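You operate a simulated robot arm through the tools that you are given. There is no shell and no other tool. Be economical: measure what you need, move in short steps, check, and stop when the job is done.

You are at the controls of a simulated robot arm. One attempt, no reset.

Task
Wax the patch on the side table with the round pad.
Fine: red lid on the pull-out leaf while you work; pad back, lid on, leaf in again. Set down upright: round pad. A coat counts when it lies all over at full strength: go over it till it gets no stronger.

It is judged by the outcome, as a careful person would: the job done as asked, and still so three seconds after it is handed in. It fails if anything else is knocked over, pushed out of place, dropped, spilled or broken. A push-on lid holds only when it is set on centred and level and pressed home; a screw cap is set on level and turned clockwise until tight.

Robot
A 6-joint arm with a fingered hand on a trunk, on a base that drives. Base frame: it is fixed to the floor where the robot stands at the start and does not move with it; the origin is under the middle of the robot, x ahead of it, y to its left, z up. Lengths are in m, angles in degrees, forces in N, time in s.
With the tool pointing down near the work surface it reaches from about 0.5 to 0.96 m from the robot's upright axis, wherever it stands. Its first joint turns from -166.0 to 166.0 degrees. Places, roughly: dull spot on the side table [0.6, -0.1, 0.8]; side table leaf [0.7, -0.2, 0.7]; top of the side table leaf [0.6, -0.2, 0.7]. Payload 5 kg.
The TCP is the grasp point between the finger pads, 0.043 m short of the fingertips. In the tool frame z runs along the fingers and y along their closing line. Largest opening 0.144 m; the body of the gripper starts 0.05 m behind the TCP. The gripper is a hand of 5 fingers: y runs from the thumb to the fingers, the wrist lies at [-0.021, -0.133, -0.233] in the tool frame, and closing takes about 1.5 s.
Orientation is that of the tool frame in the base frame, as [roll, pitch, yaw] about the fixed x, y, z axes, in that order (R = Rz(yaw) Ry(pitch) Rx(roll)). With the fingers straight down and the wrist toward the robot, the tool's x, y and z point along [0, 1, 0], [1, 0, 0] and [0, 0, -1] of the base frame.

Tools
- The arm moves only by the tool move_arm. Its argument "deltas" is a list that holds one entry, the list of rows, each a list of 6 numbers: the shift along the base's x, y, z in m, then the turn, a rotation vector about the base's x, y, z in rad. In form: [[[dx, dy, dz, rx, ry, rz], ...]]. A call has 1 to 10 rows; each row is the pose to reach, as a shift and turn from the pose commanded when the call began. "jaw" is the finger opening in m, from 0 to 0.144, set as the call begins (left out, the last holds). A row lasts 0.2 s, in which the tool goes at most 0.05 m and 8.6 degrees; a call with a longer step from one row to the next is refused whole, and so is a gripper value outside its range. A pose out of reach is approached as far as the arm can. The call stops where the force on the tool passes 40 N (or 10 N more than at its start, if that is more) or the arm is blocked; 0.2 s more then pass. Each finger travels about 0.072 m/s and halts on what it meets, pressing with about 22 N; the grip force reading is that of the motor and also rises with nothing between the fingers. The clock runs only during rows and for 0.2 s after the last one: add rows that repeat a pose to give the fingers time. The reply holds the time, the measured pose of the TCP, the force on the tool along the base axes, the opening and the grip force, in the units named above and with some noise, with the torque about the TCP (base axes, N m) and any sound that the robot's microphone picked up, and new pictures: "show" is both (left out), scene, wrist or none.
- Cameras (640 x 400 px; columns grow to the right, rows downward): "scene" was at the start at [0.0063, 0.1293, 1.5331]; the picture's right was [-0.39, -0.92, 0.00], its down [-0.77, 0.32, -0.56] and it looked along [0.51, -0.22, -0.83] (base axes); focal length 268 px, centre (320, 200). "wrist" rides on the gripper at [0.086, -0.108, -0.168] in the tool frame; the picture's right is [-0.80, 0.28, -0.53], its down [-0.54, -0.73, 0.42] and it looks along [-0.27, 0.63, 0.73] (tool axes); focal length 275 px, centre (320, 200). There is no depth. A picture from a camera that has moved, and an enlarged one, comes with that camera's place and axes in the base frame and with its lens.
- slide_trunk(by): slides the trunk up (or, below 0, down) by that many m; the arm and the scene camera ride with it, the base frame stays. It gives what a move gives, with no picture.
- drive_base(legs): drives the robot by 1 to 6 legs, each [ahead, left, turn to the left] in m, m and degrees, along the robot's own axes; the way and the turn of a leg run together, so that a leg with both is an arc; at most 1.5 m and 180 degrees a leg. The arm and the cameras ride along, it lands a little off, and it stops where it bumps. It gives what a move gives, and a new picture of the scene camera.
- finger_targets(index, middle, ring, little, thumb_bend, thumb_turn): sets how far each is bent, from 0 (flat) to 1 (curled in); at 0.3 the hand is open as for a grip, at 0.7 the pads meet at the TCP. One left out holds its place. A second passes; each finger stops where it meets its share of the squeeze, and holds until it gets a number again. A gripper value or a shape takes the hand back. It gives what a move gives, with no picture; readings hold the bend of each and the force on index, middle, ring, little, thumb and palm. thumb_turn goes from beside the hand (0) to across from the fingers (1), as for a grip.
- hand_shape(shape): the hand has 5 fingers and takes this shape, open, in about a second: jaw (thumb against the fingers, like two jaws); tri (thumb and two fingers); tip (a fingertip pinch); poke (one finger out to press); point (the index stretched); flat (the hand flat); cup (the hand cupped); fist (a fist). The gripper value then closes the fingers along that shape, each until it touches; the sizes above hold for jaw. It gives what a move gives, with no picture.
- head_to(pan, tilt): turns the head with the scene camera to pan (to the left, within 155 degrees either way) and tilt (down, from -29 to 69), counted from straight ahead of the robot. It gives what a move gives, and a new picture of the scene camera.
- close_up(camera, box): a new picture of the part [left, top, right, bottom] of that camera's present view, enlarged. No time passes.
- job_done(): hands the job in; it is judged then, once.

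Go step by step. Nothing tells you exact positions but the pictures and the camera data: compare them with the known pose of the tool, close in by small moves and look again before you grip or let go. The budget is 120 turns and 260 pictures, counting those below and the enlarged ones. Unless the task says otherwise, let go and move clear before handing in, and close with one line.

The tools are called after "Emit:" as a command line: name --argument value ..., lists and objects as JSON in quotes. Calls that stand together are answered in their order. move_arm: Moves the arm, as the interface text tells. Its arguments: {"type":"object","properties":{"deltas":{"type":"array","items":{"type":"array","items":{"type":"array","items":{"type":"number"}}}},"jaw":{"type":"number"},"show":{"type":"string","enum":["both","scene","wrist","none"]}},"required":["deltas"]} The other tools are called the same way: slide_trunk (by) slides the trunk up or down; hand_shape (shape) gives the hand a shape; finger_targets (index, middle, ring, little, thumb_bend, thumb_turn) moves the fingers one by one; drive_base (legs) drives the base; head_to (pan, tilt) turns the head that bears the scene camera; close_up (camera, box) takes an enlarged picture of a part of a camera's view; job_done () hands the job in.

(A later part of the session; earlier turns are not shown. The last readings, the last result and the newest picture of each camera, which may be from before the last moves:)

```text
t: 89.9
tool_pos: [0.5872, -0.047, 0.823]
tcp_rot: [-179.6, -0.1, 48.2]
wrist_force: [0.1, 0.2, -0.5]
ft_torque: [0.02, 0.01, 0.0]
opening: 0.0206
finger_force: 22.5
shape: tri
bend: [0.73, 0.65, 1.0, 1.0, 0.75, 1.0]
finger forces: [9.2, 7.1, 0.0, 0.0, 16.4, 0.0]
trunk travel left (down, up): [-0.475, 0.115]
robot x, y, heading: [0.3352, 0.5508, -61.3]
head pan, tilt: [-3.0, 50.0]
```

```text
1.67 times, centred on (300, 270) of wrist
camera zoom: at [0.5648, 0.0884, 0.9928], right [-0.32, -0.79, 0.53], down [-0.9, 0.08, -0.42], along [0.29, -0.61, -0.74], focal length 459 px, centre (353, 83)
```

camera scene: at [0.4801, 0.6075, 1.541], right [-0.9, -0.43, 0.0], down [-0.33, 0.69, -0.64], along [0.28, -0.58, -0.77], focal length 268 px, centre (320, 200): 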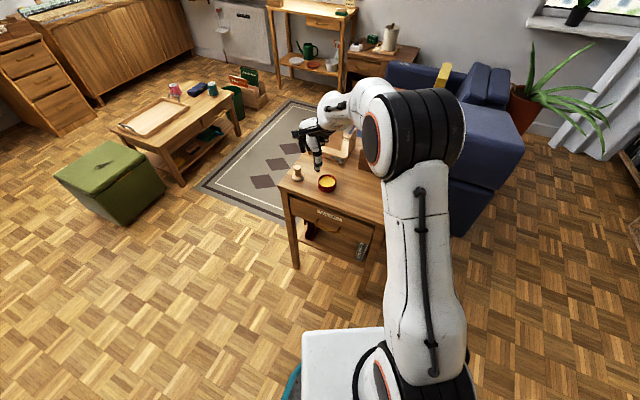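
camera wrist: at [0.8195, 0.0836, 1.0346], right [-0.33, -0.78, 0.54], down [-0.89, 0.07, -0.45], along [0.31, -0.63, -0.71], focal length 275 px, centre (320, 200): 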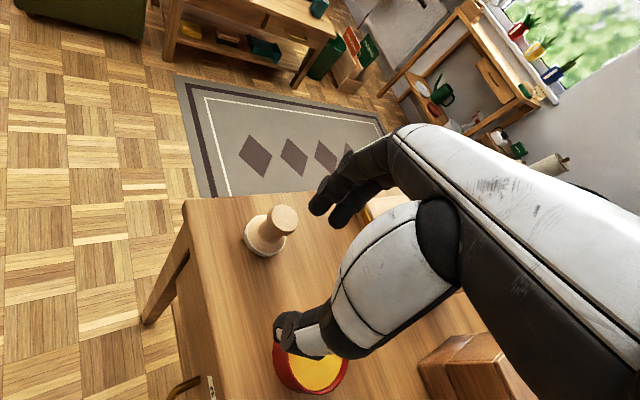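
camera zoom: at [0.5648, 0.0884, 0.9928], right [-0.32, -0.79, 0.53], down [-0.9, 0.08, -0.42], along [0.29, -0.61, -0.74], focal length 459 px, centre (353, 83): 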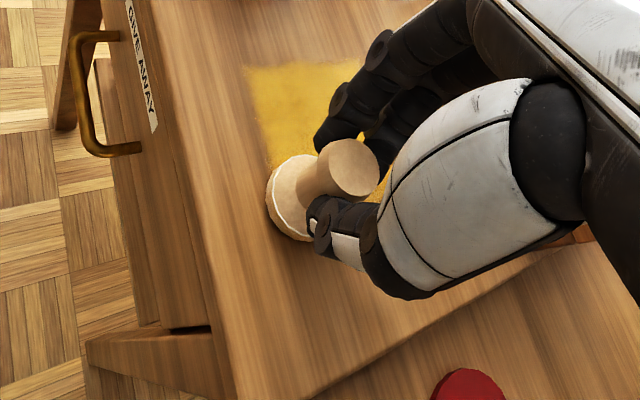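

A better grip, with all three fingers loaded. I rub the full patch again with light pressure.

Emit:
move_arm --deltas '[[[0, -0.002, -0.003, 0, 0, 0], [0.0375, -0.002, -0.003, 0, 0, 0], [0.075, -0.002, -0.003, 0, 0, 0], [0.075, -0.022, -0.003, 0, 0, 0], [0.0375, -0.022, -0.003, 0, 0, 0], [0, -0.022, -0.003, 0, 0, 0], [0, -0.044, -0.003, 0, 0, 0], [0.0375, -0.044, -0.003, 0, 0, 0], [0.075, -0.044, -0.003, 0, 0, 0], [0.075, -0.068, -0.003, 0, 0, 0]]]' --show "none"

Emit:
move_arm --deltas '[[[-0.0375, 0, 0, 0, 0, 0], [-0.075, 0, 0, 0, 0, 0], [-0.075, -0.01, 0, 0, 0, 0], [-0.0375, -0.01, 0, 0, 0, 0], [0, -0.01, 0, 0, 0, 0], [0, -0.01, 0.03, 0, 0, 0], [0.04, 0.0, 0.06, 0, 0, 0], [0.08, 0.01, 0.06, 0, 0, 0]]]' --show "none"

Emit:
close_up --camera "scene" --box '[310, 145, 400, 220]'

Emit:
close_up --camera "wrist" --box '[160, 150, 400, 390]'

```text
t: 92.1
tool_pos: [0.6618, -0.1149, 0.8205]
tcp_rot: [-179.7, -0.1, 48.1]
wrist_force: [-0.3, -0.8, 4.8]
ft_torque: [-0.15, -0.04, -0.05]
opening: 0.0206
finger_force: 22.7
shape: tri
bend: [0.73, 0.65, 1.0, 1.0, 0.76, 1.0]
finger forces: [11.5, 10.1, 0.0, 0.0, 16.9, 0.1]
trunk travel left (down, up): [-0.475, 0.115]
robot x, y, heading: [0.3379, 0.5502, -61.3]
head pan, tilt: [-3.0, 50.0]
```

```text
refused: row 7 steps farther than a row can; nothing moved
```

```text
5.33 times, centred on (355, 182) of scene
camera zoom: at [0.4797, 0.6083, 1.5411], right [-0.9, -0.43, 0.0], down [-0.33, 0.69, -0.64], along [0.28, -0.58, -0.77], focal length 1430 px, centre (133, 293)
```

zoom: 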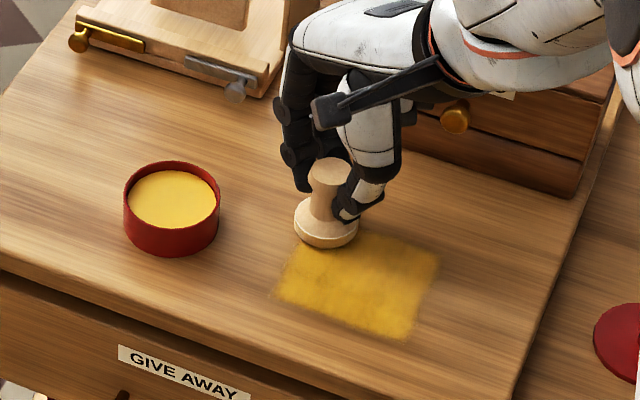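

```text
1.67 times, centred on (280, 270) of wrist
camera zoom: at [0.6392, 0.0209, 0.9894], right [-0.32, -0.79, 0.53], down [-0.9, 0.08, -0.42], along [0.29, -0.61, -0.74], focal length 459 px, centre (387, 83)
```

zoom: 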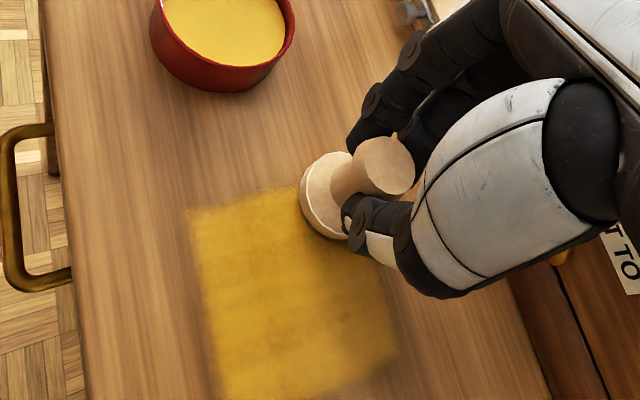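

Emit:
move_arm --deltas '[[[-0.0375, 0, 0, 0, 0, 0], [-0.08, 0, 0, 0, 0, 0], [-0.08, -0.01, 0, 0, 0, 0], [-0.0375, -0.01, 0, 0, 0, 0], [0, -0.01, 0, 0, 0, 0], [0, -0.01, 0.03, 0, 0, 0], [0.03, 0.005, 0.06, 0, 0, 0], [0.07, 0.02, 0.063, 0, 0, 0], [0.1065, 0.0395, 0.063, 0, 0, 0]]]' --show "none"

Emit:
close_up --camera "scene" --box '[310, 145, 400, 220]'

Emit:
close_up --camera "wrist" --box '[160, 150, 400, 390]'

```text
t: 94.1
tool_pos: [0.7688, -0.0757, 0.8849]
tcp_rot: [-179.7, -0.2, 48.0]
wrist_force: [0.3, 0.5, 0.4]
ft_torque: [-0.01, -0.02, -0.01]
opening: 0.0205
finger_force: 21.9
shape: tri
bend: [0.73, 0.65, 1.0, 1.0, 0.76, 1.0]
finger forces: [11.3, 9.0, 0.0, 0.1, 17.1, 0.0]
trunk travel left (down, up): [-0.475, 0.115]
robot x, y, heading: [0.3368, 0.5499, -61.4]
head pan, tilt: [-3.0, 50.0]
```

```text
5.33 times, centred on (355, 182) of scene
camera zoom: at [0.48, 0.6073, 1.541], right [-0.9, -0.43, 0.0], down [-0.33, 0.69, -0.64], along [0.28, -0.58, -0.77], focal length 1430 px, centre (133, 293)
```

zoom: 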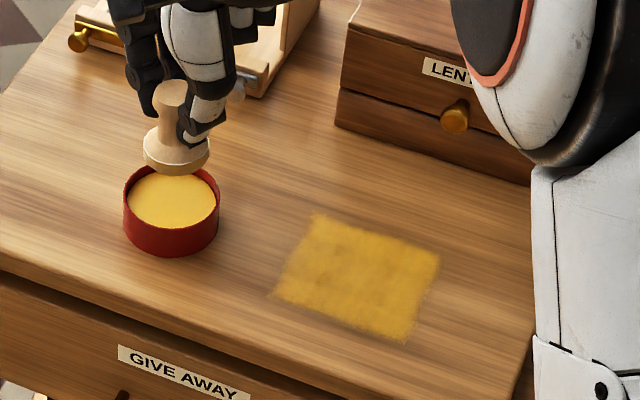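

```text
1.67 times, centred on (280, 270) of wrist
camera zoom: at [0.7466, 0.059, 1.0538], right [-0.32, -0.79, 0.53], down [-0.9, 0.08, -0.42], along [0.29, -0.61, -0.74], focal length 459 px, centre (387, 83)
```

zoom: 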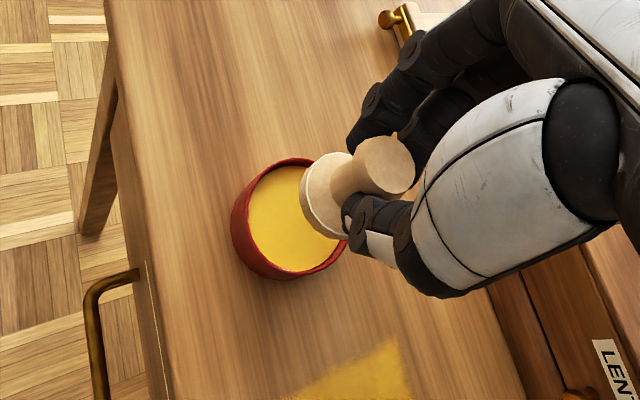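

The patch is coated but blotchy, and the pad is running dry. I dip it again.

Emit:
move_arm --deltas '[[[-0.001, 0.01, -0.015, 0, 0, 0], [-0.001, 0.01, -0.03, 0, 0, 0], [-0.001, 0.01, -0.04, 0, 0, 0], [-0.001, 0.01, -0.045, 0, 0, 0], [0.002, 0.01, -0.045, 0, 0, 0], [-0.001, 0.013, -0.045, 0, 0, 0], [-0.004, 0.01, -0.045, 0, 0, 0], [-0.001, 0.01, -0.045, 0, 0, 0]]]' --show "none"

Emit:
close_up --camera "scene" --box '[300, 140, 360, 200]'

```text
t: 95.9
tool_pos: [0.7668, -0.0645, 0.8409]
tcp_rot: [-179.8, -0.2, 48.1]
wrist_force: [-2.3, 2.5, 18.8]
ft_torque: [-0.04, -0.15, -0.01]
opening: 0.0208
finger_force: 21.7
shape: tri
bend: [0.73, 0.72, 1.0, 1.0, 0.76, 1.0]
finger forces: [15.1, 11.7, 0.1, 0.1, 20.1, 0.0]
trunk travel left (down, up): [-0.475, 0.115]
robot x, y, heading: [0.3375, 0.5496, -61.4]
head pan, tilt: [-3.0, 50.0]
```

```text
6.67 times, centred on (330, 170) of scene
camera zoom: at [0.4786, 0.6091, 1.5412], right [-0.9, -0.43, 0.0], down [-0.33, 0.69, -0.64], along [0.28, -0.58, -0.77], focal length 1788 px, centre (253, 400)
```

zoom: 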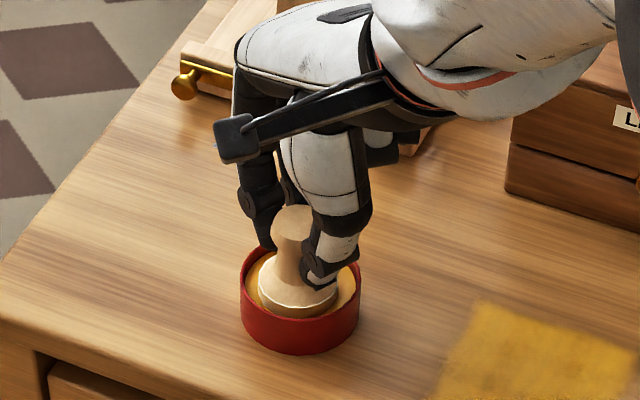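

Emit:
move_arm --deltas '[[[0, 0, 0.03, 0, 0, 0], [-0.02, -0.01, 0.05, 0, 0, 0], [-0.06, -0.03, 0.05, 0, 0, 0], [-0.106, -0.04, 0.04, 0, 0, 0], [-0.106, -0.04, 0.01, 0, 0, 0], [-0.106, -0.04, -0.012, 0, 0, 0], [-0.106, -0.04, -0.022, 0, 0, 0], [-0.145, -0.04, -0.022, 0, 0, 0], [-0.186, -0.04, -0.022, 0, 0, 0]]]' --show "none"

Emit:
move_arm --deltas '[[[0, 0.015, 0, 0, 0, 0], [0.04, 0.015, 0, 0, 0, 0], [0.08, 0.015, 0, 0, 0, 0], [0.08, 0.03, 0, 0, 0, 0], [0.04, 0.03, 0, 0, 0, 0], [0, 0.03, 0, 0, 0, 0], [0, 0.045, 0, 0, 0, 0], [0.04, 0.045, 0, 0, 0, 0], [0.08, 0.045, 0, 0, 0, 0]]]' --show "none"

Emit:
move_arm --deltas '[[[0, 0.013, 0, 0, 0, 0], [-0.04, 0.013, 0, 0, 0, 0], [-0.08, 0.013, 0, 0, 0, 0], [-0.08, 0.02, 0, 0, 0, 0], [-0.04, 0.02, 0, 0, 0, 0], [0, 0.02, 0, 0, 0, 0], [0, 0.02, 0.03, 0, 0, 0], [0.04, 0.01, 0.05, 0, 0, 0], [0.08, 0, 0.055, 0, 0, 0]]]' --show "none"

Emit:
close_up --camera "scene" --box '[310, 145, 400, 220]'

```text
t: 97.9
tool_pos: [0.5814, -0.1047, 0.8199]
tcp_rot: [-179.8, -0.1, 48.1]
wrist_force: [-1.2, -0.1, 10.2]
ft_torque: [-0.12, -0.11, 0.05]
opening: 0.0202
finger_force: 22.1
shape: tri
bend: [0.73, 0.72, 1.0, 1.0, 0.76, 1.0]
finger forces: [13.9, 12.1, 0.0, 0.0, 18.8, 0.1]
trunk travel left (down, up): [-0.475, 0.115]
robot x, y, heading: [0.3358, 0.5522, -61.3]
head pan, tilt: [-3.0, 50.0]
```

```text
t: 99.9
tool_pos: [0.6629, -0.058, 0.8178]
tcp_rot: [-179.5, -0.2, 48.2]
wrist_force: [0.0, -0.9, 7.3]
ft_torque: [-0.17, -0.17, -0.05]
opening: 0.0206
finger_force: 22.1
shape: tri
bend: [0.73, 0.72, 1.0, 1.0, 0.76, 1.0]
finger forces: [14.6, 11.4, 0.0, 0.0, 18.2, 0.0]
trunk travel left (down, up): [-0.475, 0.115]
robot x, y, heading: [0.3365, 0.5507, -61.4]
head pan, tilt: [-3.0, 50.0]
```

```text
t: 101.9
tool_pos: [0.7403, -0.0578, 0.87]
tcp_rot: [-179.6, -0.2, 48.2]
wrist_force: [-0.2, 0.5, 0.0]
ft_torque: [-0.01, -0.02, 0.01]
opening: 0.02
finger_force: 22.1
shape: tri
bend: [0.73, 0.72, 1.0, 1.0, 0.76, 1.0]
finger forces: [12.2, 8.8, 0.1, 0.1, 16.3, 0.0]
trunk travel left (down, up): [-0.475, 0.115]
robot x, y, heading: [0.3364, 0.5471, -61.4]
head pan, tilt: [-3.0, 50.0]
```

```text
5.33 times, centred on (355, 182) of scene
camera zoom: at [0.4801, 0.6073, 1.541], right [-0.9, -0.43, 0.0], down [-0.33, 0.69, -0.64], along [0.28, -0.58, -0.77], focal length 1430 px, centre (133, 293)
```

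zoom: 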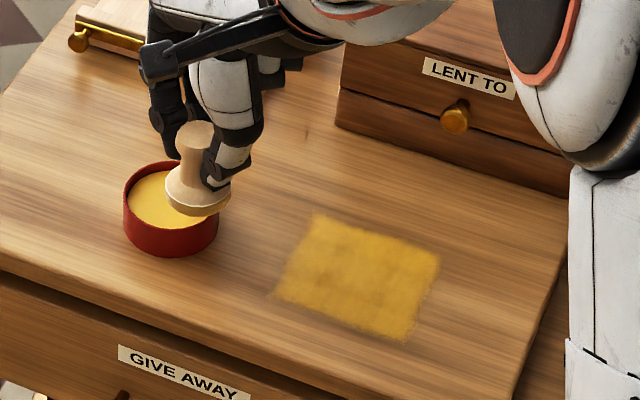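

Emit:
close_up --camera "scene" --box '[343, 180, 395, 214]'

Emit:
move_arm --deltas '[[[0.025, -0.007, 0.01, 0, 0, 0], [0.025, -0.007, -0.01, 0, 0, 0], [0.025, -0.007, -0.025, 0, 0, 0], [0.025, -0.007, -0.032, 0, 0, 0], [0.028, -0.007, -0.032, 0, 0, 0], [0.025, -0.004, -0.032, 0, 0, 0], [0.022, -0.007, -0.032, 0, 0, 0], [0.025, -0.01, -0.032, 0, 0, 0]]]' --show "none"

Emit:
close_up --camera "scene" --box '[300, 140, 360, 200]'

```text
11.76 times, centred on (369, 197) of scene
camera zoom: at [0.4801, 0.6073, 1.541], right [-0.9, -0.43, 0.0], down [-0.33, 0.69, -0.64], along [0.28, -0.58, -0.77], focal length 3155 px, centre (-256, 235)
```

zoom: 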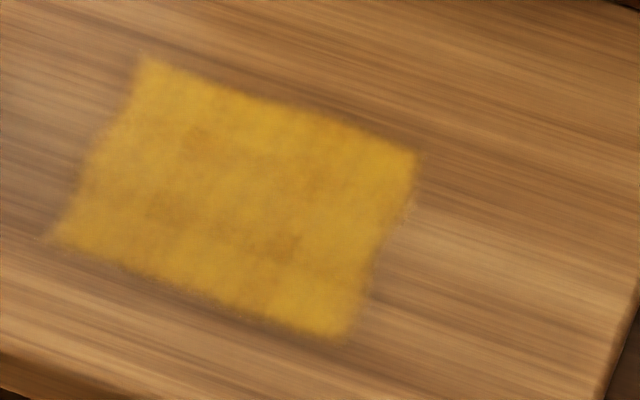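

```text
t: 103.7
tool_pos: [0.7663, -0.0691, 0.8393]
tcp_rot: [-179.8, -0.2, 48.2]
wrist_force: [0.4, 0.8, 6.5]
ft_torque: [-0.07, -0.07, -0.04]
opening: 0.0205
finger_force: 21.9
shape: tri
bend: [0.73, 0.72, 1.0, 1.0, 0.76, 1.0]
finger forces: [13.5, 10.3, 0.0, 0.1, 17.8, 0.0]
trunk travel left (down, up): [-0.475, 0.115]
robot x, y, heading: [0.3409, 0.5466, -61.4]
head pan, tilt: [-3.0, 50.0]
```

```text
6.67 times, centred on (330, 170) of scene
camera zoom: at [0.4794, 0.608, 1.5411], right [-0.9, -0.43, 0.0], down [-0.33, 0.69, -0.64], along [0.28, -0.58, -0.77], focal length 1788 px, centre (253, 400)
```

zoom: 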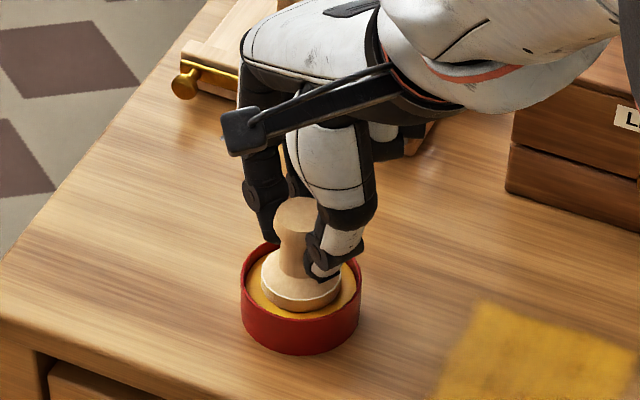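

The coat is nearly even with slightly weaker spots inside. I make another full pass, this time with strokes along y.

Emit:
move_arm --deltas '[[[0, 0, 0.03, 0, 0, 0], [-0.02, -0.01, 0.05, 0, 0, 0], [-0.06, -0.03, 0.05, 0, 0, 0], [-0.1, -0.05, 0.04, 0, 0, 0], [-0.1, -0.05, 0.01, 0, 0, 0], [-0.1, -0.05, -0.012, 0, 0, 0], [-0.1, -0.05, -0.023, 0, 0, 0], [-0.1, -0.02, -0.023, 0, 0, 0], [-0.1, 0.012, -0.023, 0, 0, 0]]]' --show "none"

Emit:
move_arm --deltas '[[[-0.015, 0, 0, 0, 0, 0], [-0.015, -0.03, 0, 0, 0, 0], [-0.015, -0.062, 0, 0, 0, 0], [-0.032, -0.062, 0, 0, 0, 0], [-0.032, -0.03, 0, 0, 0, 0], [-0.032, 0, 0, 0, 0, 0], [-0.049, 0, 0, 0, 0, 0], [-0.049, -0.03, 0, 0, 0, 0], [-0.049, -0.062, 0, 0, 0, 0]]]' --show "none"

Emit:
move_arm --deltas '[[[-0.017, 0, 0, 0, 0, 0], [-0.017, 0.03, 0, 0, 0, 0], [-0.017, 0.062, 0, 0, 0, 0], [-0.035, 0.062, 0, 0, 0, 0], [-0.035, 0.03, 0, 0, 0, 0], [-0.035, 0, 0, 0, 0, 0], [-0.01, 0.015, 0, 0, 0, 0], [0.02, 0.045, 0, 0, 0, 0], [0.02, 0.01, 0, 0, 0, 0], [-0.02, 0.045, 0, 0, 0, 0]]]' --show "none"

Emit:
move_arm --deltas '[[[0.03, 0, 0, 0, 0, 0], [0.06, -0.03, 0, 0, 0, 0], [0.06, -0.03, 0.03, 0, 0, 0], [0.1, -0.01, 0.055, 0, 0, 0], [0.14, 0, 0.055, 0, 0, 0]]]' --show "none"

Emit:
close_up --camera "scene" --box '[343, 180, 395, 214]'

```text
t: 105.7
tool_pos: [0.6651, -0.0569, 0.8186]
tcp_rot: [-179.8, -0.3, 48.1]
wrist_force: [-1.8, 2.2, 7.0]
ft_torque: [0.05, -0.04, 0.02]
opening: 0.0202
finger_force: 22.4
shape: tri
bend: [0.73, 0.72, 1.0, 1.0, 0.76, 1.0]
finger forces: [12.6, 8.2, 0.0, 0.0, 18.8, 0.0]
trunk travel left (down, up): [-0.475, 0.115]
robot x, y, heading: [0.3373, 0.5486, -61.3]
head pan, tilt: [-3.0, 50.0]
```

```text
t: 107.7
tool_pos: [0.6158, -0.12, 0.8176]
tcp_rot: [-179.7, -0.2, 48.1]
wrist_force: [0.9, -0.3, 5.3]
ft_torque: [-0.15, -0.12, -0.02]
opening: 0.0201
finger_force: 22.4
shape: tri
bend: [0.73, 0.72, 1.0, 1.0, 0.76, 1.0]
finger forces: [14.8, 11.2, 0.1, 0.1, 17.0, 0.0]
trunk travel left (down, up): [-0.475, 0.115]
robot x, y, heading: [0.341, 0.5461, -61.3]
head pan, tilt: [-3.0, 50.0]
```

```text
refused: row 10 steps farther than a row can; nothing moved
```

```text
refused: row 4 steps farther than a row can; nothing moved
```

```text
11.76 times, centred on (369, 197) of scene
camera zoom: at [0.4794, 0.6084, 1.5411], right [-0.9, -0.43, 0.0], down [-0.33, 0.69, -0.64], along [0.28, -0.58, -0.77], focal length 3155 px, centre (-256, 235)
```

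zoom: 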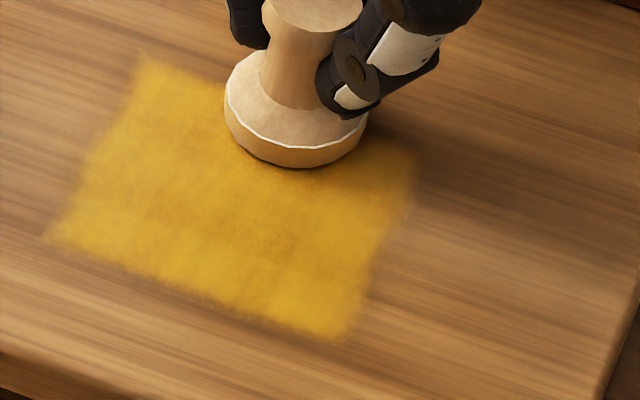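

Emit:
move_arm --deltas '[[[-0.017, 0, 0, 0, 0, 0], [-0.017, 0.03, 0, 0, 0, 0], [-0.017, 0.062, 0, 0, 0, 0], [-0.035, 0.062, 0, 0, 0, 0], [-0.035, 0.03, 0, 0, 0, 0], [-0.035, 0, 0, 0, 0, 0], [-0.01, 0.015, 0, 0, 0, 0], [0.02, 0.045, 0, 0, 0, 0], [0.02, 0.01, 0, 0, 0, 0], [-0.01, 0.045, 0, 0, 0, 0]]]' --show "none"

Emit:
move_arm --deltas '[[[0.03, -0.005, 0, 0, 0, 0], [0.06, -0.03, 0, 0, 0, 0], [0.06, -0.03, 0.03, 0, 0, 0], [0.09, -0.015, 0.055, 0, 0, 0], [0.13, -0.01, 0.06, 0, 0, 0]]]' --show "none"

Emit:
close_up --camera "scene" --box '[343, 180, 395, 214]'

Emit:
close_up --camera "scene" --box '[300, 140, 360, 200]'

```text
t: 109.9
tool_pos: [0.6072, -0.0738, 0.8174]
tcp_rot: [-179.7, -0.2, 48.2]
wrist_force: [-2.9, 3.2, 13.1]
ft_torque: [0.08, 0.09, 0.05]
opening: 0.0203
finger_force: 21.9
shape: tri
bend: [0.73, 0.72, 1.0, 1.0, 0.76, 1.0]
finger forces: [14.0, 9.8, 0.0, 0.0, 20.4, 0.1]
trunk travel left (down, up): [-0.475, 0.115]
robot x, y, heading: [0.3381, 0.5472, -61.3]
head pan, tilt: [-3.0, 50.0]
```

```text
t: 111.1
tool_pos: [0.7392, -0.0847, 0.8755]
tcp_rot: [-179.6, -0.3, 48.1]
wrist_force: [0.3, -0.6, -0.7]
ft_torque: [-0.03, 0.01, -0.05]
opening: 0.0198
finger_force: 22.0
shape: tri
bend: [0.73, 0.72, 1.0, 1.0, 0.76, 1.0]
finger forces: [12.9, 8.9, 0.0, 0.0, 15.7, 0.0]
trunk travel left (down, up): [-0.475, 0.115]
robot x, y, heading: [0.3436, 0.5507, -61.4]
head pan, tilt: [-3.0, 50.0]
```

```text
11.76 times, centred on (369, 197) of scene
camera zoom: at [0.4799, 0.6075, 1.541], right [-0.9, -0.43, 0.0], down [-0.33, 0.69, -0.64], along [0.28, -0.58, -0.77], focal length 3155 px, centre (-256, 235)
```

zoom: 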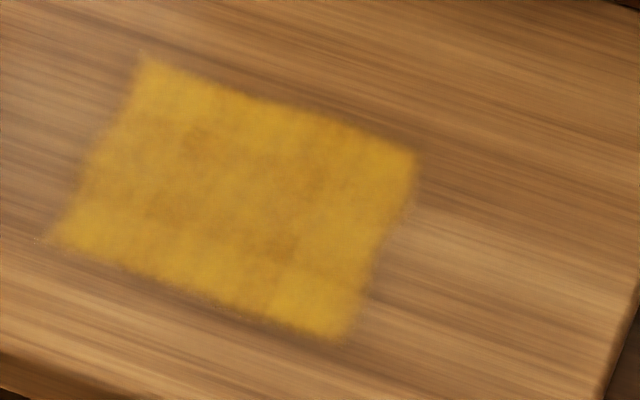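

```text
6.67 times, centred on (330, 170) of scene
camera zoom: at [0.4799, 0.6075, 1.541], right [-0.9, -0.43, 0.0], down [-0.33, 0.69, -0.64], along [0.28, -0.58, -0.77], focal length 1788 px, centre (253, 400)
```

zoom: 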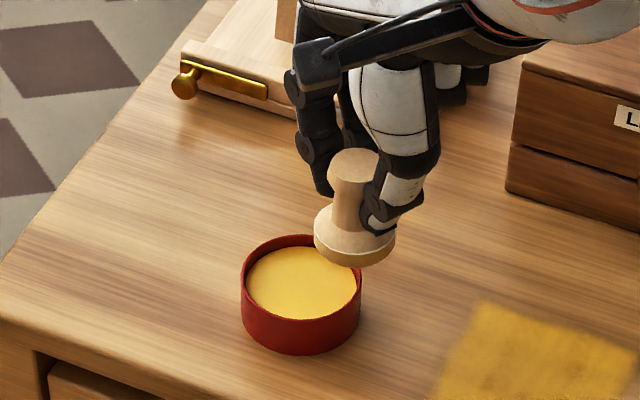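

The picture hardly changed from the last pass. I do one more full pass, edges included, to make sure that it gets no stronger.

Emit:
move_arm --deltas '[[[-0.04, -0.015, 0, 0, 0, 0], [-0.0765, -0.0365, -0.01, 0, 0, 0], [-0.0765, -0.0365, -0.045, 0, 0, 0], [-0.0765, -0.0365, -0.061, 0, 0, 0], [-0.1165, -0.0365, -0.061, 0, 0, 0], [-0.1565, -0.0365, -0.061, 0, 0, 0], [-0.1565, -0.0215, -0.061, 0, 0, 0], [-0.1165, -0.0215, -0.061, 0, 0, 0], [-0.0745, -0.0215, -0.061, 0, 0, 0]]]' --show "none"

Emit:
move_arm --deltas '[[[0, 0.015, 0, 0, 0, 0], [-0.04, 0.015, 0, 0, 0, 0], [-0.082, 0.015, 0, 0, 0, 0], [-0.082, 0.03, 0, 0, 0, 0], [-0.04, 0.03, 0, 0, 0, 0], [0, 0.03, 0, 0, 0, 0], [0, 0.045, 0, 0, 0, 0], [-0.04, 0.045, 0, 0, 0, 0], [-0.082, 0.045, 0, 0, 0, 0], [-0.082, 0.057, 0, 0, 0, 0]]]' --show "none"

Emit:
move_arm --deltas '[[[0.04, 0, 0, 0, 0, 0], [0.082, 0, 0, 0, 0, 0], [0.06, -0.03, 0, 0, 0, 0], [0.03, -0.01, 0, 0, 0, 0], [0.0, -0.03, 0, 0, 0, 0], [0.035, -0.055, 0, 0, 0, 0], [0.075, -0.055, 0, 0, 0, 0], [0.075, -0.055, 0.03, 0, 0, 0], [0.105, -0.05, 0.055, 0, 0, 0], [0.15, -0.04, 0.06, 0, 0, 0]]]' --show "none"

Emit:
close_up --camera "scene" --box '[343, 180, 395, 214]'

Emit:
close_up --camera "scene" --box '[300, 140, 360, 200]'

```text
t: 113.1
tool_pos: [0.6612, -0.1074, 0.8167]
tcp_rot: [-179.8, -0.2, 48.2]
wrist_force: [1.7, 1.8, 11.0]
ft_torque: [-0.03, -0.25, -0.01]
opening: 0.0201
finger_force: 22.4
shape: tri
bend: [0.73, 0.72, 1.0, 1.0, 0.76, 1.0]
finger forces: [15.9, 8.3, 0.1, 0.0, 17.7, 0.0]
trunk travel left (down, up): [-0.475, 0.115]
robot x, y, heading: [0.3385, 0.548, -61.2]
head pan, tilt: [-3.0, 50.0]
```

```text
t: 115.3
tool_pos: [0.5807, -0.0483, 0.8156]
tcp_rot: [-179.7, -0.2, 48.0]
wrist_force: [0.1, 1.8, 5.1]
ft_torque: [0.02, -0.15, -0.01]
opening: 0.0201
finger_force: 21.9
shape: tri
bend: [0.73, 0.72, 1.0, 1.0, 0.76, 1.0]
finger forces: [14.3, 6.4, 0.0, 0.1, 15.9, 0.0]
trunk travel left (down, up): [-0.475, 0.115]
robot x, y, heading: [0.3366, 0.5481, -61.3]
head pan, tilt: [-3.0, 50.0]
```

```text
t: 117.5
tool_pos: [0.7309, -0.0889, 0.8763]
tcp_rot: [-179.5, -0.2, 48.1]
wrist_force: [0.0, -0.2, 0.0]
ft_torque: [0.0, -0.02, -0.02]
opening: 0.0197
finger_force: 22.1
shape: tri
bend: [0.73, 0.72, 1.0, 1.0, 0.76, 1.0]
finger forces: [12.6, 5.4, 0.0, 0.1, 14.2, 0.1]
trunk travel left (down, up): [-0.475, 0.115]
robot x, y, heading: [0.3378, 0.5531, -61.2]
head pan, tilt: [-3.0, 50.0]
```

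```text
11.76 times, centred on (369, 197) of scene
camera zoom: at [0.48, 0.6074, 1.541], right [-0.9, -0.43, 0.0], down [-0.33, 0.69, -0.64], along [0.28, -0.58, -0.77], focal length 3155 px, centre (-256, 235)
```

zoom: 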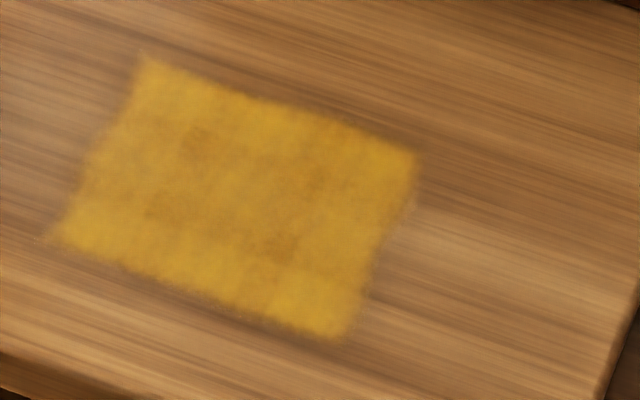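

```text
6.67 times, centred on (330, 170) of scene
camera zoom: at [0.48, 0.6074, 1.541], right [-0.9, -0.43, 0.0], down [-0.33, 0.69, -0.64], along [0.28, -0.58, -0.77], focal length 1788 px, centre (253, 400)
```

zoom: 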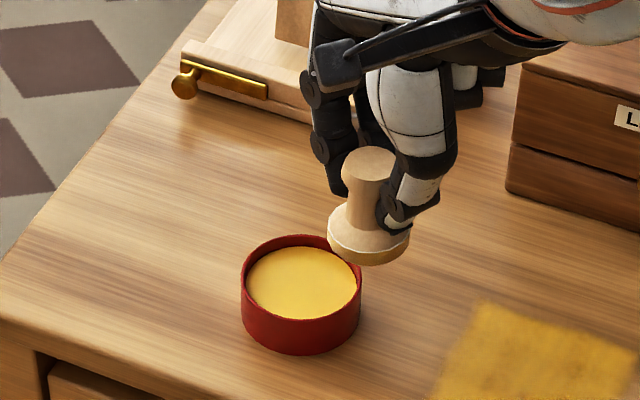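

Emit:
close_up --camera "wrist" --box '[120, 200, 400, 400]'

Emit:
close_up --camera "wrist" --box '[210, 180, 370, 300]'

```text
2.00 times, centred on (260, 300) of wrist
camera zoom: at [0.7088, 0.0468, 1.044], right [-0.32, -0.79, 0.53], down [-0.9, 0.08, -0.42], along [0.29, -0.61, -0.74], focal length 551 px, centre (440, 0)
```

zoom: 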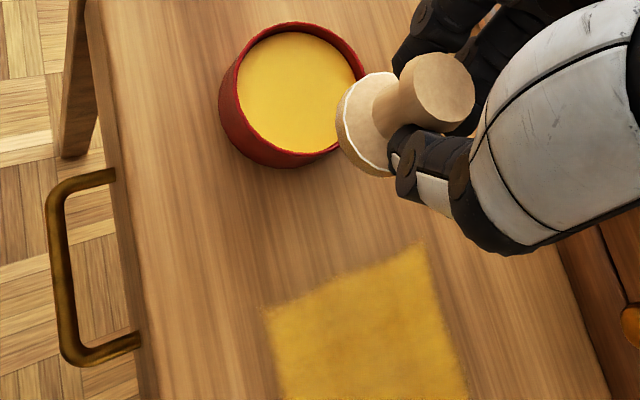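

```text
3.33 times, centred on (290, 240) of wrist
camera zoom: at [0.7088, 0.0468, 1.044], right [-0.32, -0.79, 0.53], down [-0.9, 0.08, -0.42], along [0.29, -0.61, -0.74], focal length 918 px, centre (420, 67)
```

zoom: 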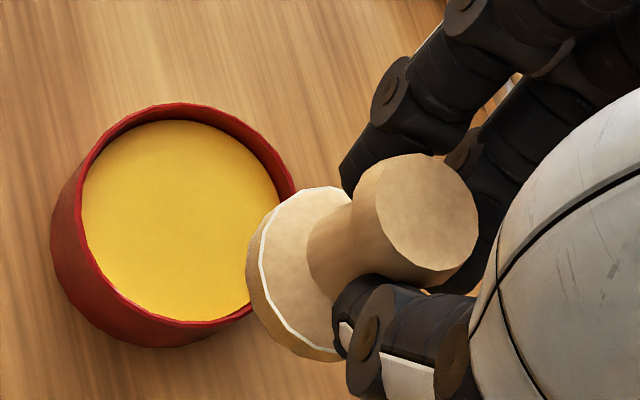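

It looks even. To be safe about full strength I dip once more and do one final full pass.

Emit:
move_arm --deltas '[[[0.036, 0.02, 0.005, 0, 0, 0], [0.036, 0.02, -0.02, 0, 0, 0], [0.036, 0.02, -0.035, 0, 0, 0], [0.036, 0.02, -0.041, 0, 0, 0], [0.039, 0.02, -0.041, 0, 0, 0], [0.033, 0.02, -0.041, 0, 0, 0], [0.036, 0.02, -0.041, 0, 0, 0], [0.036, 0.02, -0.01, 0, 0, 0], [0.02, 0.01, 0.02, 0, 0, 0], [-0.02, -0.01, 0.02, 0, 0, 0]]]' --show "none"

Emit:
move_arm --deltas '[[[-0.045, -0.022, -0.015, 0, 0, 0], [-0.0475, -0.022, -0.055, 0, 0, 0], [-0.0475, -0.022, -0.082, 0, 0, 0], [-0.0875, -0.022, -0.082, 0, 0, 0], [-0.1295, -0.022, -0.082, 0, 0, 0], [-0.1295, -0.007, -0.082, 0, 0, 0], [-0.0875, -0.007, -0.082, 0, 0, 0], [-0.0475, -0.007, -0.082, 0, 0, 0], [-0.0475, 0.009, -0.082, 0, 0, 0], [-0.0875, 0.009, -0.082, 0, 0, 0]]]' --show "none"

Emit:
move_arm --deltas '[[[-0.042, 0, 0, 0, 0, 0], [-0.042, 0.015, 0, 0, 0, 0], [0, 0.015, 0, 0, 0, 0], [0.04, 0.015, 0, 0, 0, 0], [0.04, 0.03, 0, 0, 0, 0], [0, 0.03, 0, 0, 0, 0], [-0.042, 0.03, 0, 0, 0, 0], [-0.042, 0.04, 0, 0, 0, 0], [0, 0.04, 0, 0, 0, 0], [0.04, 0.04, 0, 0, 0, 0]]]' --show "none"

Emit:
move_arm --deltas '[[[0, 0, 0.03, 0, 0, 0], [0.03, 0, 0.06, 0, 0, 0], [0.07, 0, 0.07, 0, 0, 0], [0.115, 0, 0.07, 0, 0, 0]]]' --show "none"

Emit:
close_up --camera "scene" --box '[343, 180, 395, 214]'

```text
t: 119.7
tool_pos: [0.7076, -0.0994, 0.8976]
tcp_rot: [-179.5, -0.1, 48.2]
wrist_force: [0.4, -0.6, 0.5]
ft_torque: [-0.05, 0.03, -0.03]
opening: 0.0195
finger_force: 21.6
shape: tri
bend: [0.73, 0.72, 1.0, 1.0, 0.76, 1.0]
finger forces: [12.7, 5.1, 0.1, 0.0, 13.5, 0.1]
trunk travel left (down, up): [-0.475, 0.115]
robot x, y, heading: [0.3367, 0.551, -61.3]
head pan, tilt: [-3.0, 50.0]
```

```text
refused: row 1 steps farther than a row can; nothing moved
```

```text
t: 121.9
tool_pos: [0.752, -0.0604, 0.8971]
tcp_rot: [-179.6, -0.2, 48.1]
wrist_force: [0.8, -0.2, -0.4]
ft_torque: [0.01, 0.02, 0.0]
opening: 0.0193
finger_force: 22.0
shape: tri
bend: [0.73, 0.72, 1.0, 1.0, 0.76, 1.0]
finger forces: [13.1, 4.7, 0.0, 0.1, 13.4, 0.0]
trunk travel left (down, up): [-0.475, 0.115]
robot x, y, heading: [0.341, 0.548, -61.1]
head pan, tilt: [-3.0, 50.0]
```

```text
t: 122.9
tool_pos: [0.8667, -0.0606, 0.9645]
tcp_rot: [-179.6, -0.2, 48.1]
wrist_force: [0.1, -0.8, -1.0]
ft_torque: [0.05, -0.04, 0.01]
opening: 0.0192
finger_force: 22.2
shape: tri
bend: [0.73, 0.72, 1.0, 1.0, 0.76, 1.0]
finger forces: [13.4, 4.7, 0.1, 0.1, 13.3, 0.0]
trunk travel left (down, up): [-0.475, 0.115]
robot x, y, heading: [0.3365, 0.5525, -61.2]
head pan, tilt: [-3.0, 50.0]
```

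```text
11.76 times, centred on (369, 197) of scene
camera zoom: at [0.4801, 0.6073, 1.541], right [-0.9, -0.43, 0.0], down [-0.33, 0.69, -0.64], along [0.28, -0.58, -0.77], focal length 3155 px, centre (-256, 235)
```

zoom: 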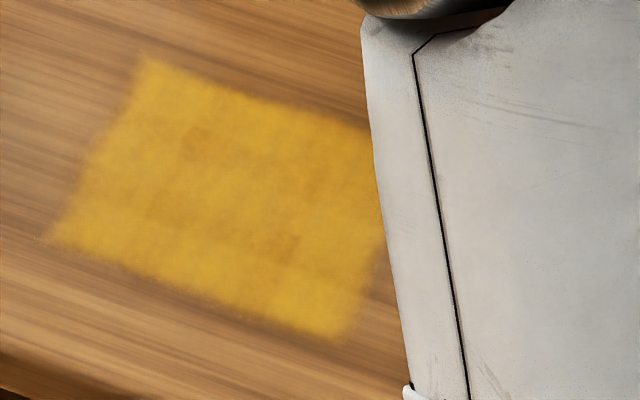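

One call of that batch was refused, so the strokes ran in the air, harmlessly. I go back and do the pass with smaller steps.

Emit:
move_arm --deltas '[[[-0.045, -0.012, -0.01, 0, 0, 0], [-0.09, -0.024, -0.02, 0, 0, 0], [-0.135, -0.036, -0.03, 0, 0, 0], [-0.178, -0.048, -0.045, 0, 0, 0], [-0.206, -0.06, -0.08, 0, 0, 0], [-0.206, -0.06, -0.12, 0, 0, 0], [-0.206, -0.06, -0.143, 0, 0, 0], [-0.206, -0.06, -0.149, 0, 0, 0]]]' --show "none"

```text
t: 124.7
tool_pos: [0.6601, -0.1208, 0.8171]
tcp_rot: [-179.8, -0.1, 48.0]
wrist_force: [-0.8, 0.9, 2.9]
ft_torque: [-0.03, 0.02, 0.01]
opening: 0.0194
finger_force: 22.4
shape: tri
bend: [0.73, 0.72, 1.0, 1.0, 0.76, 1.0]
finger forces: [13.7, 4.6, 0.0, 0.0, 14.2, 0.0]
trunk travel left (down, up): [-0.475, 0.115]
robot x, y, heading: [0.3363, 0.5507, -61.4]
head pan, tilt: [-3.0, 50.0]
```

Emit:
move_arm --deltas '[[[-0.04, 0, -0.002, 0, 0, 0], [-0.08, 0, -0.002, 0, 0, 0], [-0.08, 0.016, -0.002, 0, 0, 0], [-0.04, 0.016, -0.002, 0, 0, 0], [0, 0.016, -0.002, 0, 0, 0], [0, 0.031, -0.002, 0, 0, 0], [-0.04, 0.031, -0.002, 0, 0, 0], [-0.08, 0.031, -0.002, 0, 0, 0], [-0.08, 0.046, -0.002, 0, 0, 0], [-0.04, 0.046, -0.002, 0, 0, 0]]]' --show "none"

Emit:
move_arm --deltas '[[[0.04, 0, 0, 0, 0, 0], [0.04, 0.015, 0, 0, 0, 0], [0, 0.015, 0, 0, 0, 0], [-0.04, 0.015, 0, 0, 0, 0], [-0.04, 0.026, 0, 0, 0, 0], [0, 0.026, 0, 0, 0, 0], [0.04, 0.026, 0, 0, 0, 0], [0.04, 0.026, 0.03, 0, 0, 0], [0.065, 0.015, 0.065, 0, 0, 0], [0.1, 0, 0.07, 0, 0, 0]]]' --show "none"

Emit:
close_up --camera "scene" --box '[343, 180, 395, 214]'

Emit:
close_up --camera "scene" --box '[280, 130, 360, 200]'

```text
t: 126.9
tool_pos: [0.6198, -0.074, 0.8151]
tcp_rot: [-179.7, -0.1, 48.1]
wrist_force: [-0.8, -1.0, 11.2]
ft_torque: [-0.08, -0.21, -0.05]
opening: 0.0194
finger_force: 22.3
shape: tri
bend: [0.73, 0.73, 1.0, 1.0, 0.77, 1.0]
finger forces: [16.6, 5.5, 0.0, 0.0, 15.0, 0.0]
trunk travel left (down, up): [-0.475, 0.115]
robot x, y, heading: [0.3352, 0.5518, -61.5]
head pan, tilt: [-3.0, 50.0]
```

```text
t: 129.1
tool_pos: [0.7205, -0.0728, 0.8852]
tcp_rot: [-179.5, -0.2, 48.2]
wrist_force: [0.2, 0.1, -0.7]
ft_torque: [0.01, -0.02, 0.01]
opening: 0.0193
finger_force: 21.9
shape: tri
bend: [0.73, 0.73, 1.0, 1.0, 0.77, 1.0]
finger forces: [14.2, 5.1, 0.0, 0.0, 13.0, 0.1]
trunk travel left (down, up): [-0.475, 0.115]
robot x, y, heading: [0.3379, 0.5469, -61.4]
head pan, tilt: [-3.0, 50.0]
```

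```text
11.76 times, centred on (369, 197) of scene
camera zoom: at [0.4799, 0.6076, 1.541], right [-0.9, -0.43, 0.0], down [-0.33, 0.69, -0.64], along [0.28, -0.58, -0.77], focal length 3155 px, centre (-256, 235)
```

zoom: 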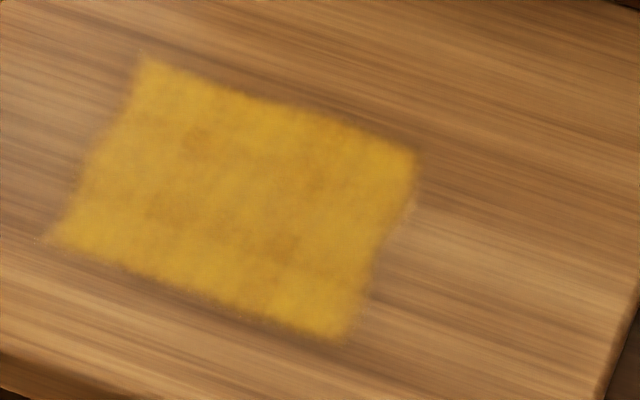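

```text
5.71 times, centred on (320, 165) of scene
camera zoom: at [0.4799, 0.6076, 1.541], right [-0.9, -0.43, 0.0], down [-0.33, 0.69, -0.64], along [0.28, -0.58, -0.77], focal length 1532 px, centre (320, 400)
```

zoom: 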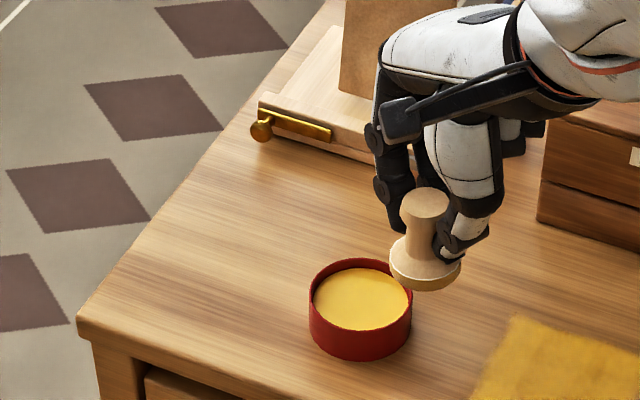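

The coat is unchanged, so it is at full strength. Now I carry the pad back to its place at about (0.892, -0.043) and lower it.

Emit:
move_arm --deltas '[[[0.04, 0.003, 0.01, 0, 0, 0], [0.08, 0.006, 0.01, 0, 0, 0], [0.12, 0.01, 0.01, 0, 0, 0], [0.16, 0.013, 0.005, 0, 0, 0], [0.171, 0.0135, -0.02, 0, 0, 0], [0.171, 0.0135, -0.05, 0, 0, 0], [0.171, 0.0135, -0.06, 0, 0, 0]]]' --show "none"

Emit:
close_up --camera "scene" --box '[260, 110, 350, 200]'

Emit:
close_up --camera "wrist" --box '[200, 150, 400, 390]'

```text
t: 130.7
tool_pos: [0.8911, -0.0598, 0.8241]
tcp_rot: [-179.7, -0.2, 48.2]
wrist_force: [0.1, 0.0, 0.3]
ft_torque: [0.04, -0.01, -0.01]
opening: 0.0191
finger_force: 22.8
shape: tri
bend: [0.73, 0.73, 1.0, 1.0, 0.77, 1.0]
finger forces: [14.0, 5.0, 0.0, 0.1, 13.1, 0.0]
trunk travel left (down, up): [-0.475, 0.115]
robot x, y, heading: [0.3328, 0.5462, -61.3]
head pan, tilt: [-3.0, 50.0]
```

```text
4.44 times, centred on (305, 155) of scene
camera zoom: at [0.4799, 0.6074, 1.541], right [-0.9, -0.43, 0.0], down [-0.33, 0.69, -0.64], along [0.28, -0.58, -0.77], focal length 1192 px, centre (387, 400)
```

zoom: 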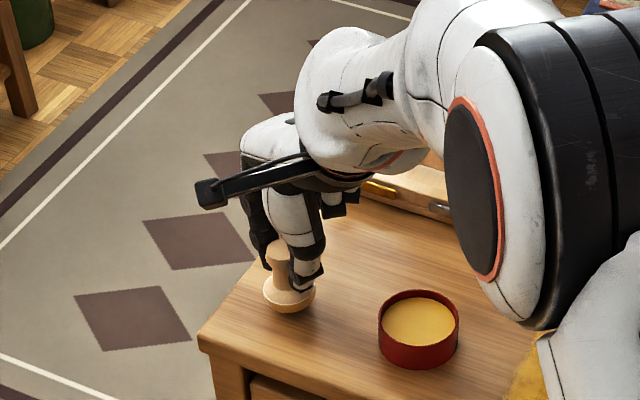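

```text
1.67 times, centred on (300, 270) of wrist
camera zoom: at [0.8686, 0.0751, 0.9934], right [-0.32, -0.79, 0.53], down [-0.9, 0.08, -0.42], along [0.29, -0.61, -0.74], focal length 459 px, centre (353, 83)
```

zoom: 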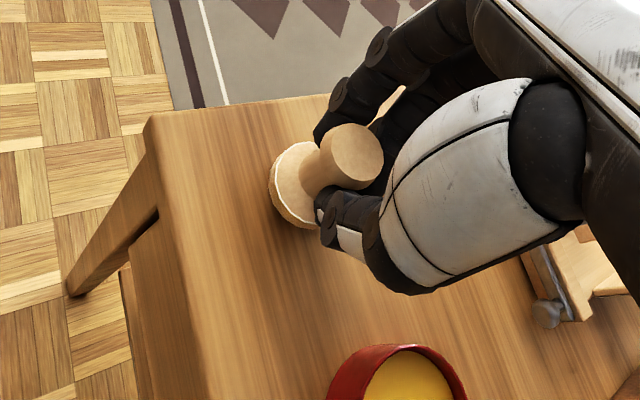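

This matches where it stood at first. I lower the last few millimetres and check the touch.

Emit:
move_arm --deltas '[[[0, 0, -0.004, 0, 0, 0], [0, 0, -0.008, 0, 0, 0], [0, 0, -0.0095, 0, 0, 0]]]' --show "none"

```text
t: 131.5
tool_pos: [0.8914, -0.0603, 0.8151]
tcp_rot: [-179.6, -0.3, 48.1]
wrist_force: [-1.7, 1.6, 3.0]
ft_torque: [0.0, -0.01, -0.01]
opening: 0.0192
finger_force: 22.5
shape: tri
bend: [0.73, 0.73, 1.0, 1.0, 0.77, 1.0]
finger forces: [13.9, 5.4, 0.0, 0.0, 14.5, 0.0]
trunk travel left (down, up): [-0.475, 0.115]
robot x, y, heading: [0.3357, 0.5487, -61.4]
head pan, tilt: [-3.0, 50.0]
```

It touches with 3 N. I open in place, wait, then rise.

Emit:
move_arm --deltas '[[[0, 0, 0, 0, 0, 0], [0, 0, 0, 0, 0, 0], [0, 0, 0, 0, 0, 0], [0, 0, 0, 0, 0, 0], [0, 0, 0, 0, 0, 0], [0, 0, 0, 0, 0, 0], [0, 0, 0.02, 0, 0, 0], [0, 0, 0.06, 0, 0, 0], [0, 0, 0.09, 0, 0, 0]]]' --jaw 0.09 --show "none"

Emit:
close_up --camera "scene" --box '[260, 110, 350, 200]'

Emit:
close_up --camera "wrist" --box '[200, 150, 400, 390]'

```text
t: 133.5
tool_pos: [0.8929, -0.0593, 0.9066]
tcp_rot: [-179.7, -0.2, 48.1]
wrist_force: [-0.1, 0.5, 0.5]
ft_torque: [-0.02, -0.04, 0.03]
opening: 0.0896
finger_force: 0.1
shape: tri
bend: [0.74, 0.4, 0.99, 0.99, 0.64, 1.0]
finger forces: [0.0, 0.1, 0.1, 0.0, 0.0, 0.0]
trunk travel left (down, up): [-0.475, 0.115]
robot x, y, heading: [0.3383, 0.5458, -61.1]
head pan, tilt: [-3.0, 50.0]
```

```text
4.44 times, centred on (305, 155) of scene
camera zoom: at [0.4795, 0.6078, 1.541], right [-0.9, -0.43, 0.0], down [-0.33, 0.69, -0.64], along [0.28, -0.58, -0.77], focal length 1192 px, centre (387, 400)
```

zoom: 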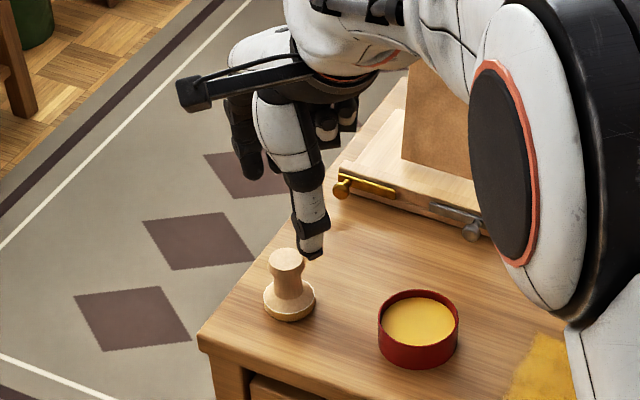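

```text
1.67 times, centred on (300, 270) of wrist
camera zoom: at [0.8701, 0.0759, 1.0752], right [-0.32, -0.79, 0.53], down [-0.9, 0.08, -0.42], along [0.29, -0.61, -0.74], focal length 459 px, centre (353, 83)
```

zoom: 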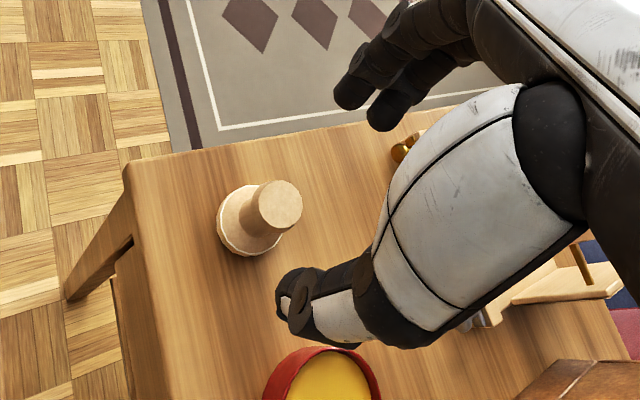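

The pad stands upright in its place. Next I go back above the lid with the pinch shape.

Emit:
move_arm --deltas '[[[-0.03, 0, 0.02, 0, 0, 0], [-0.075, -0.005, 0.02, 0, 0, 0], [-0.12, -0.012, 0.02, 0, 0, 0], [-0.167, -0.02, 0.02, 0, 0, -0.05], [-0.214, -0.028, 0.02, 0, 0, -0.1], [-0.261, -0.036, 0.02, 0, 0, -0.15], [-0.308, -0.044, 0.02, 0, 0, -0.2], [-0.355, -0.052, 0.02, 0, 0, -0.25], [-0.402, -0.06, 0.02, 0, 0, -0.3], [-0.449, -0.068, 0.01, 0, 0, -0.3]]]' --show "none"

Emit:
hand_shape --shape "tip"

Emit:
close_up --camera "scene" --box '[320, 130, 440, 230]'

Emit:
close_up --camera "wrist" --box '[160, 150, 400, 390]'

```text
t: 135.7
tool_pos: [0.441, -0.126, 0.9139]
tcp_rot: [-179.6, -0.3, 31.0]
wrist_force: [0.2, 0.0, -0.1]
ft_torque: [0.03, 0.04, -0.03]
opening: 0.0896
finger_force: 0.1
shape: tri
bend: [0.74, 0.4, 0.99, 0.99, 0.64, 1.0]
finger forces: [0.0, 0.0, 0.0, 0.0, 0.0, 0.1]
trunk travel left (down, up): [-0.475, 0.115]
robot x, y, heading: [0.3381, 0.5454, -61.1]
head pan, tilt: [-3.0, 50.0]
```

```text
t: 136.6
tool_pos: [0.4409, -0.1262, 0.9161]
tcp_rot: [-179.7, -0.2, 30.9]
wrist_force: [-0.1, 0.1, -0.5]
ft_torque: [-0.02, -0.06, 0.02]
opening: 0.1441
finger_force: 0.1
shape: tip
bend: [0.3, 0.98, 0.99, 0.99, 0.3, 0.98]
finger forces: [0.0, 0.1, 0.0, 0.0, 0.0, 0.1]
trunk travel left (down, up): [-0.475, 0.115]
robot x, y, heading: [0.3419, 0.5489, -61.6]
head pan, tilt: [-3.0, 50.0]
```

```text
4.00 times, centred on (380, 180) of scene
camera zoom: at [0.4796, 0.6075, 1.541], right [-0.9, -0.43, 0.0], down [-0.33, 0.69, -0.64], along [0.28, -0.58, -0.77], focal length 1073 px, centre (80, 280)
```

zoom: 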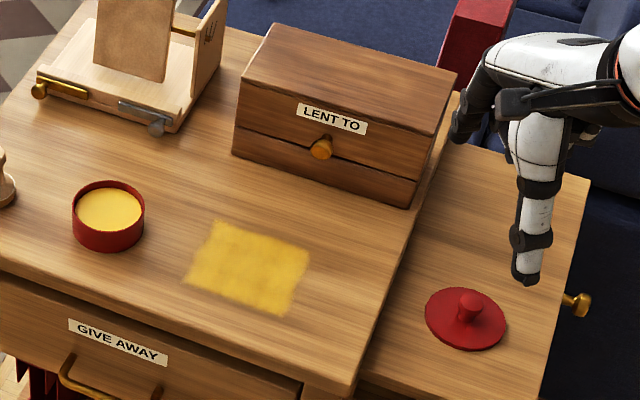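

```text
1.67 times, centred on (280, 270) of wrist
camera zoom: at [0.4598, 0.009, 1.0843], right [-0.54, -0.66, 0.53], down [-0.84, 0.35, -0.42], along [0.09, -0.67, -0.74], focal length 459 px, centre (387, 83)
```

zoom: 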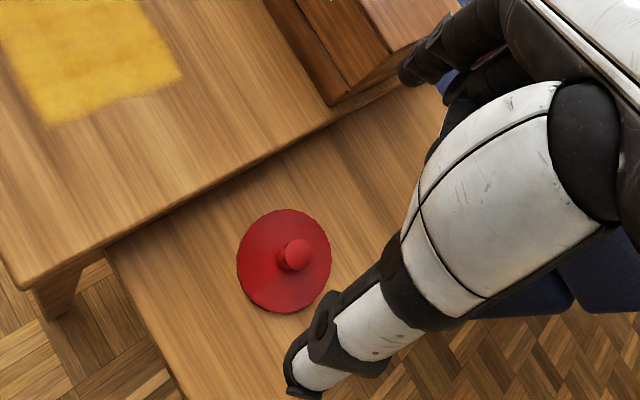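

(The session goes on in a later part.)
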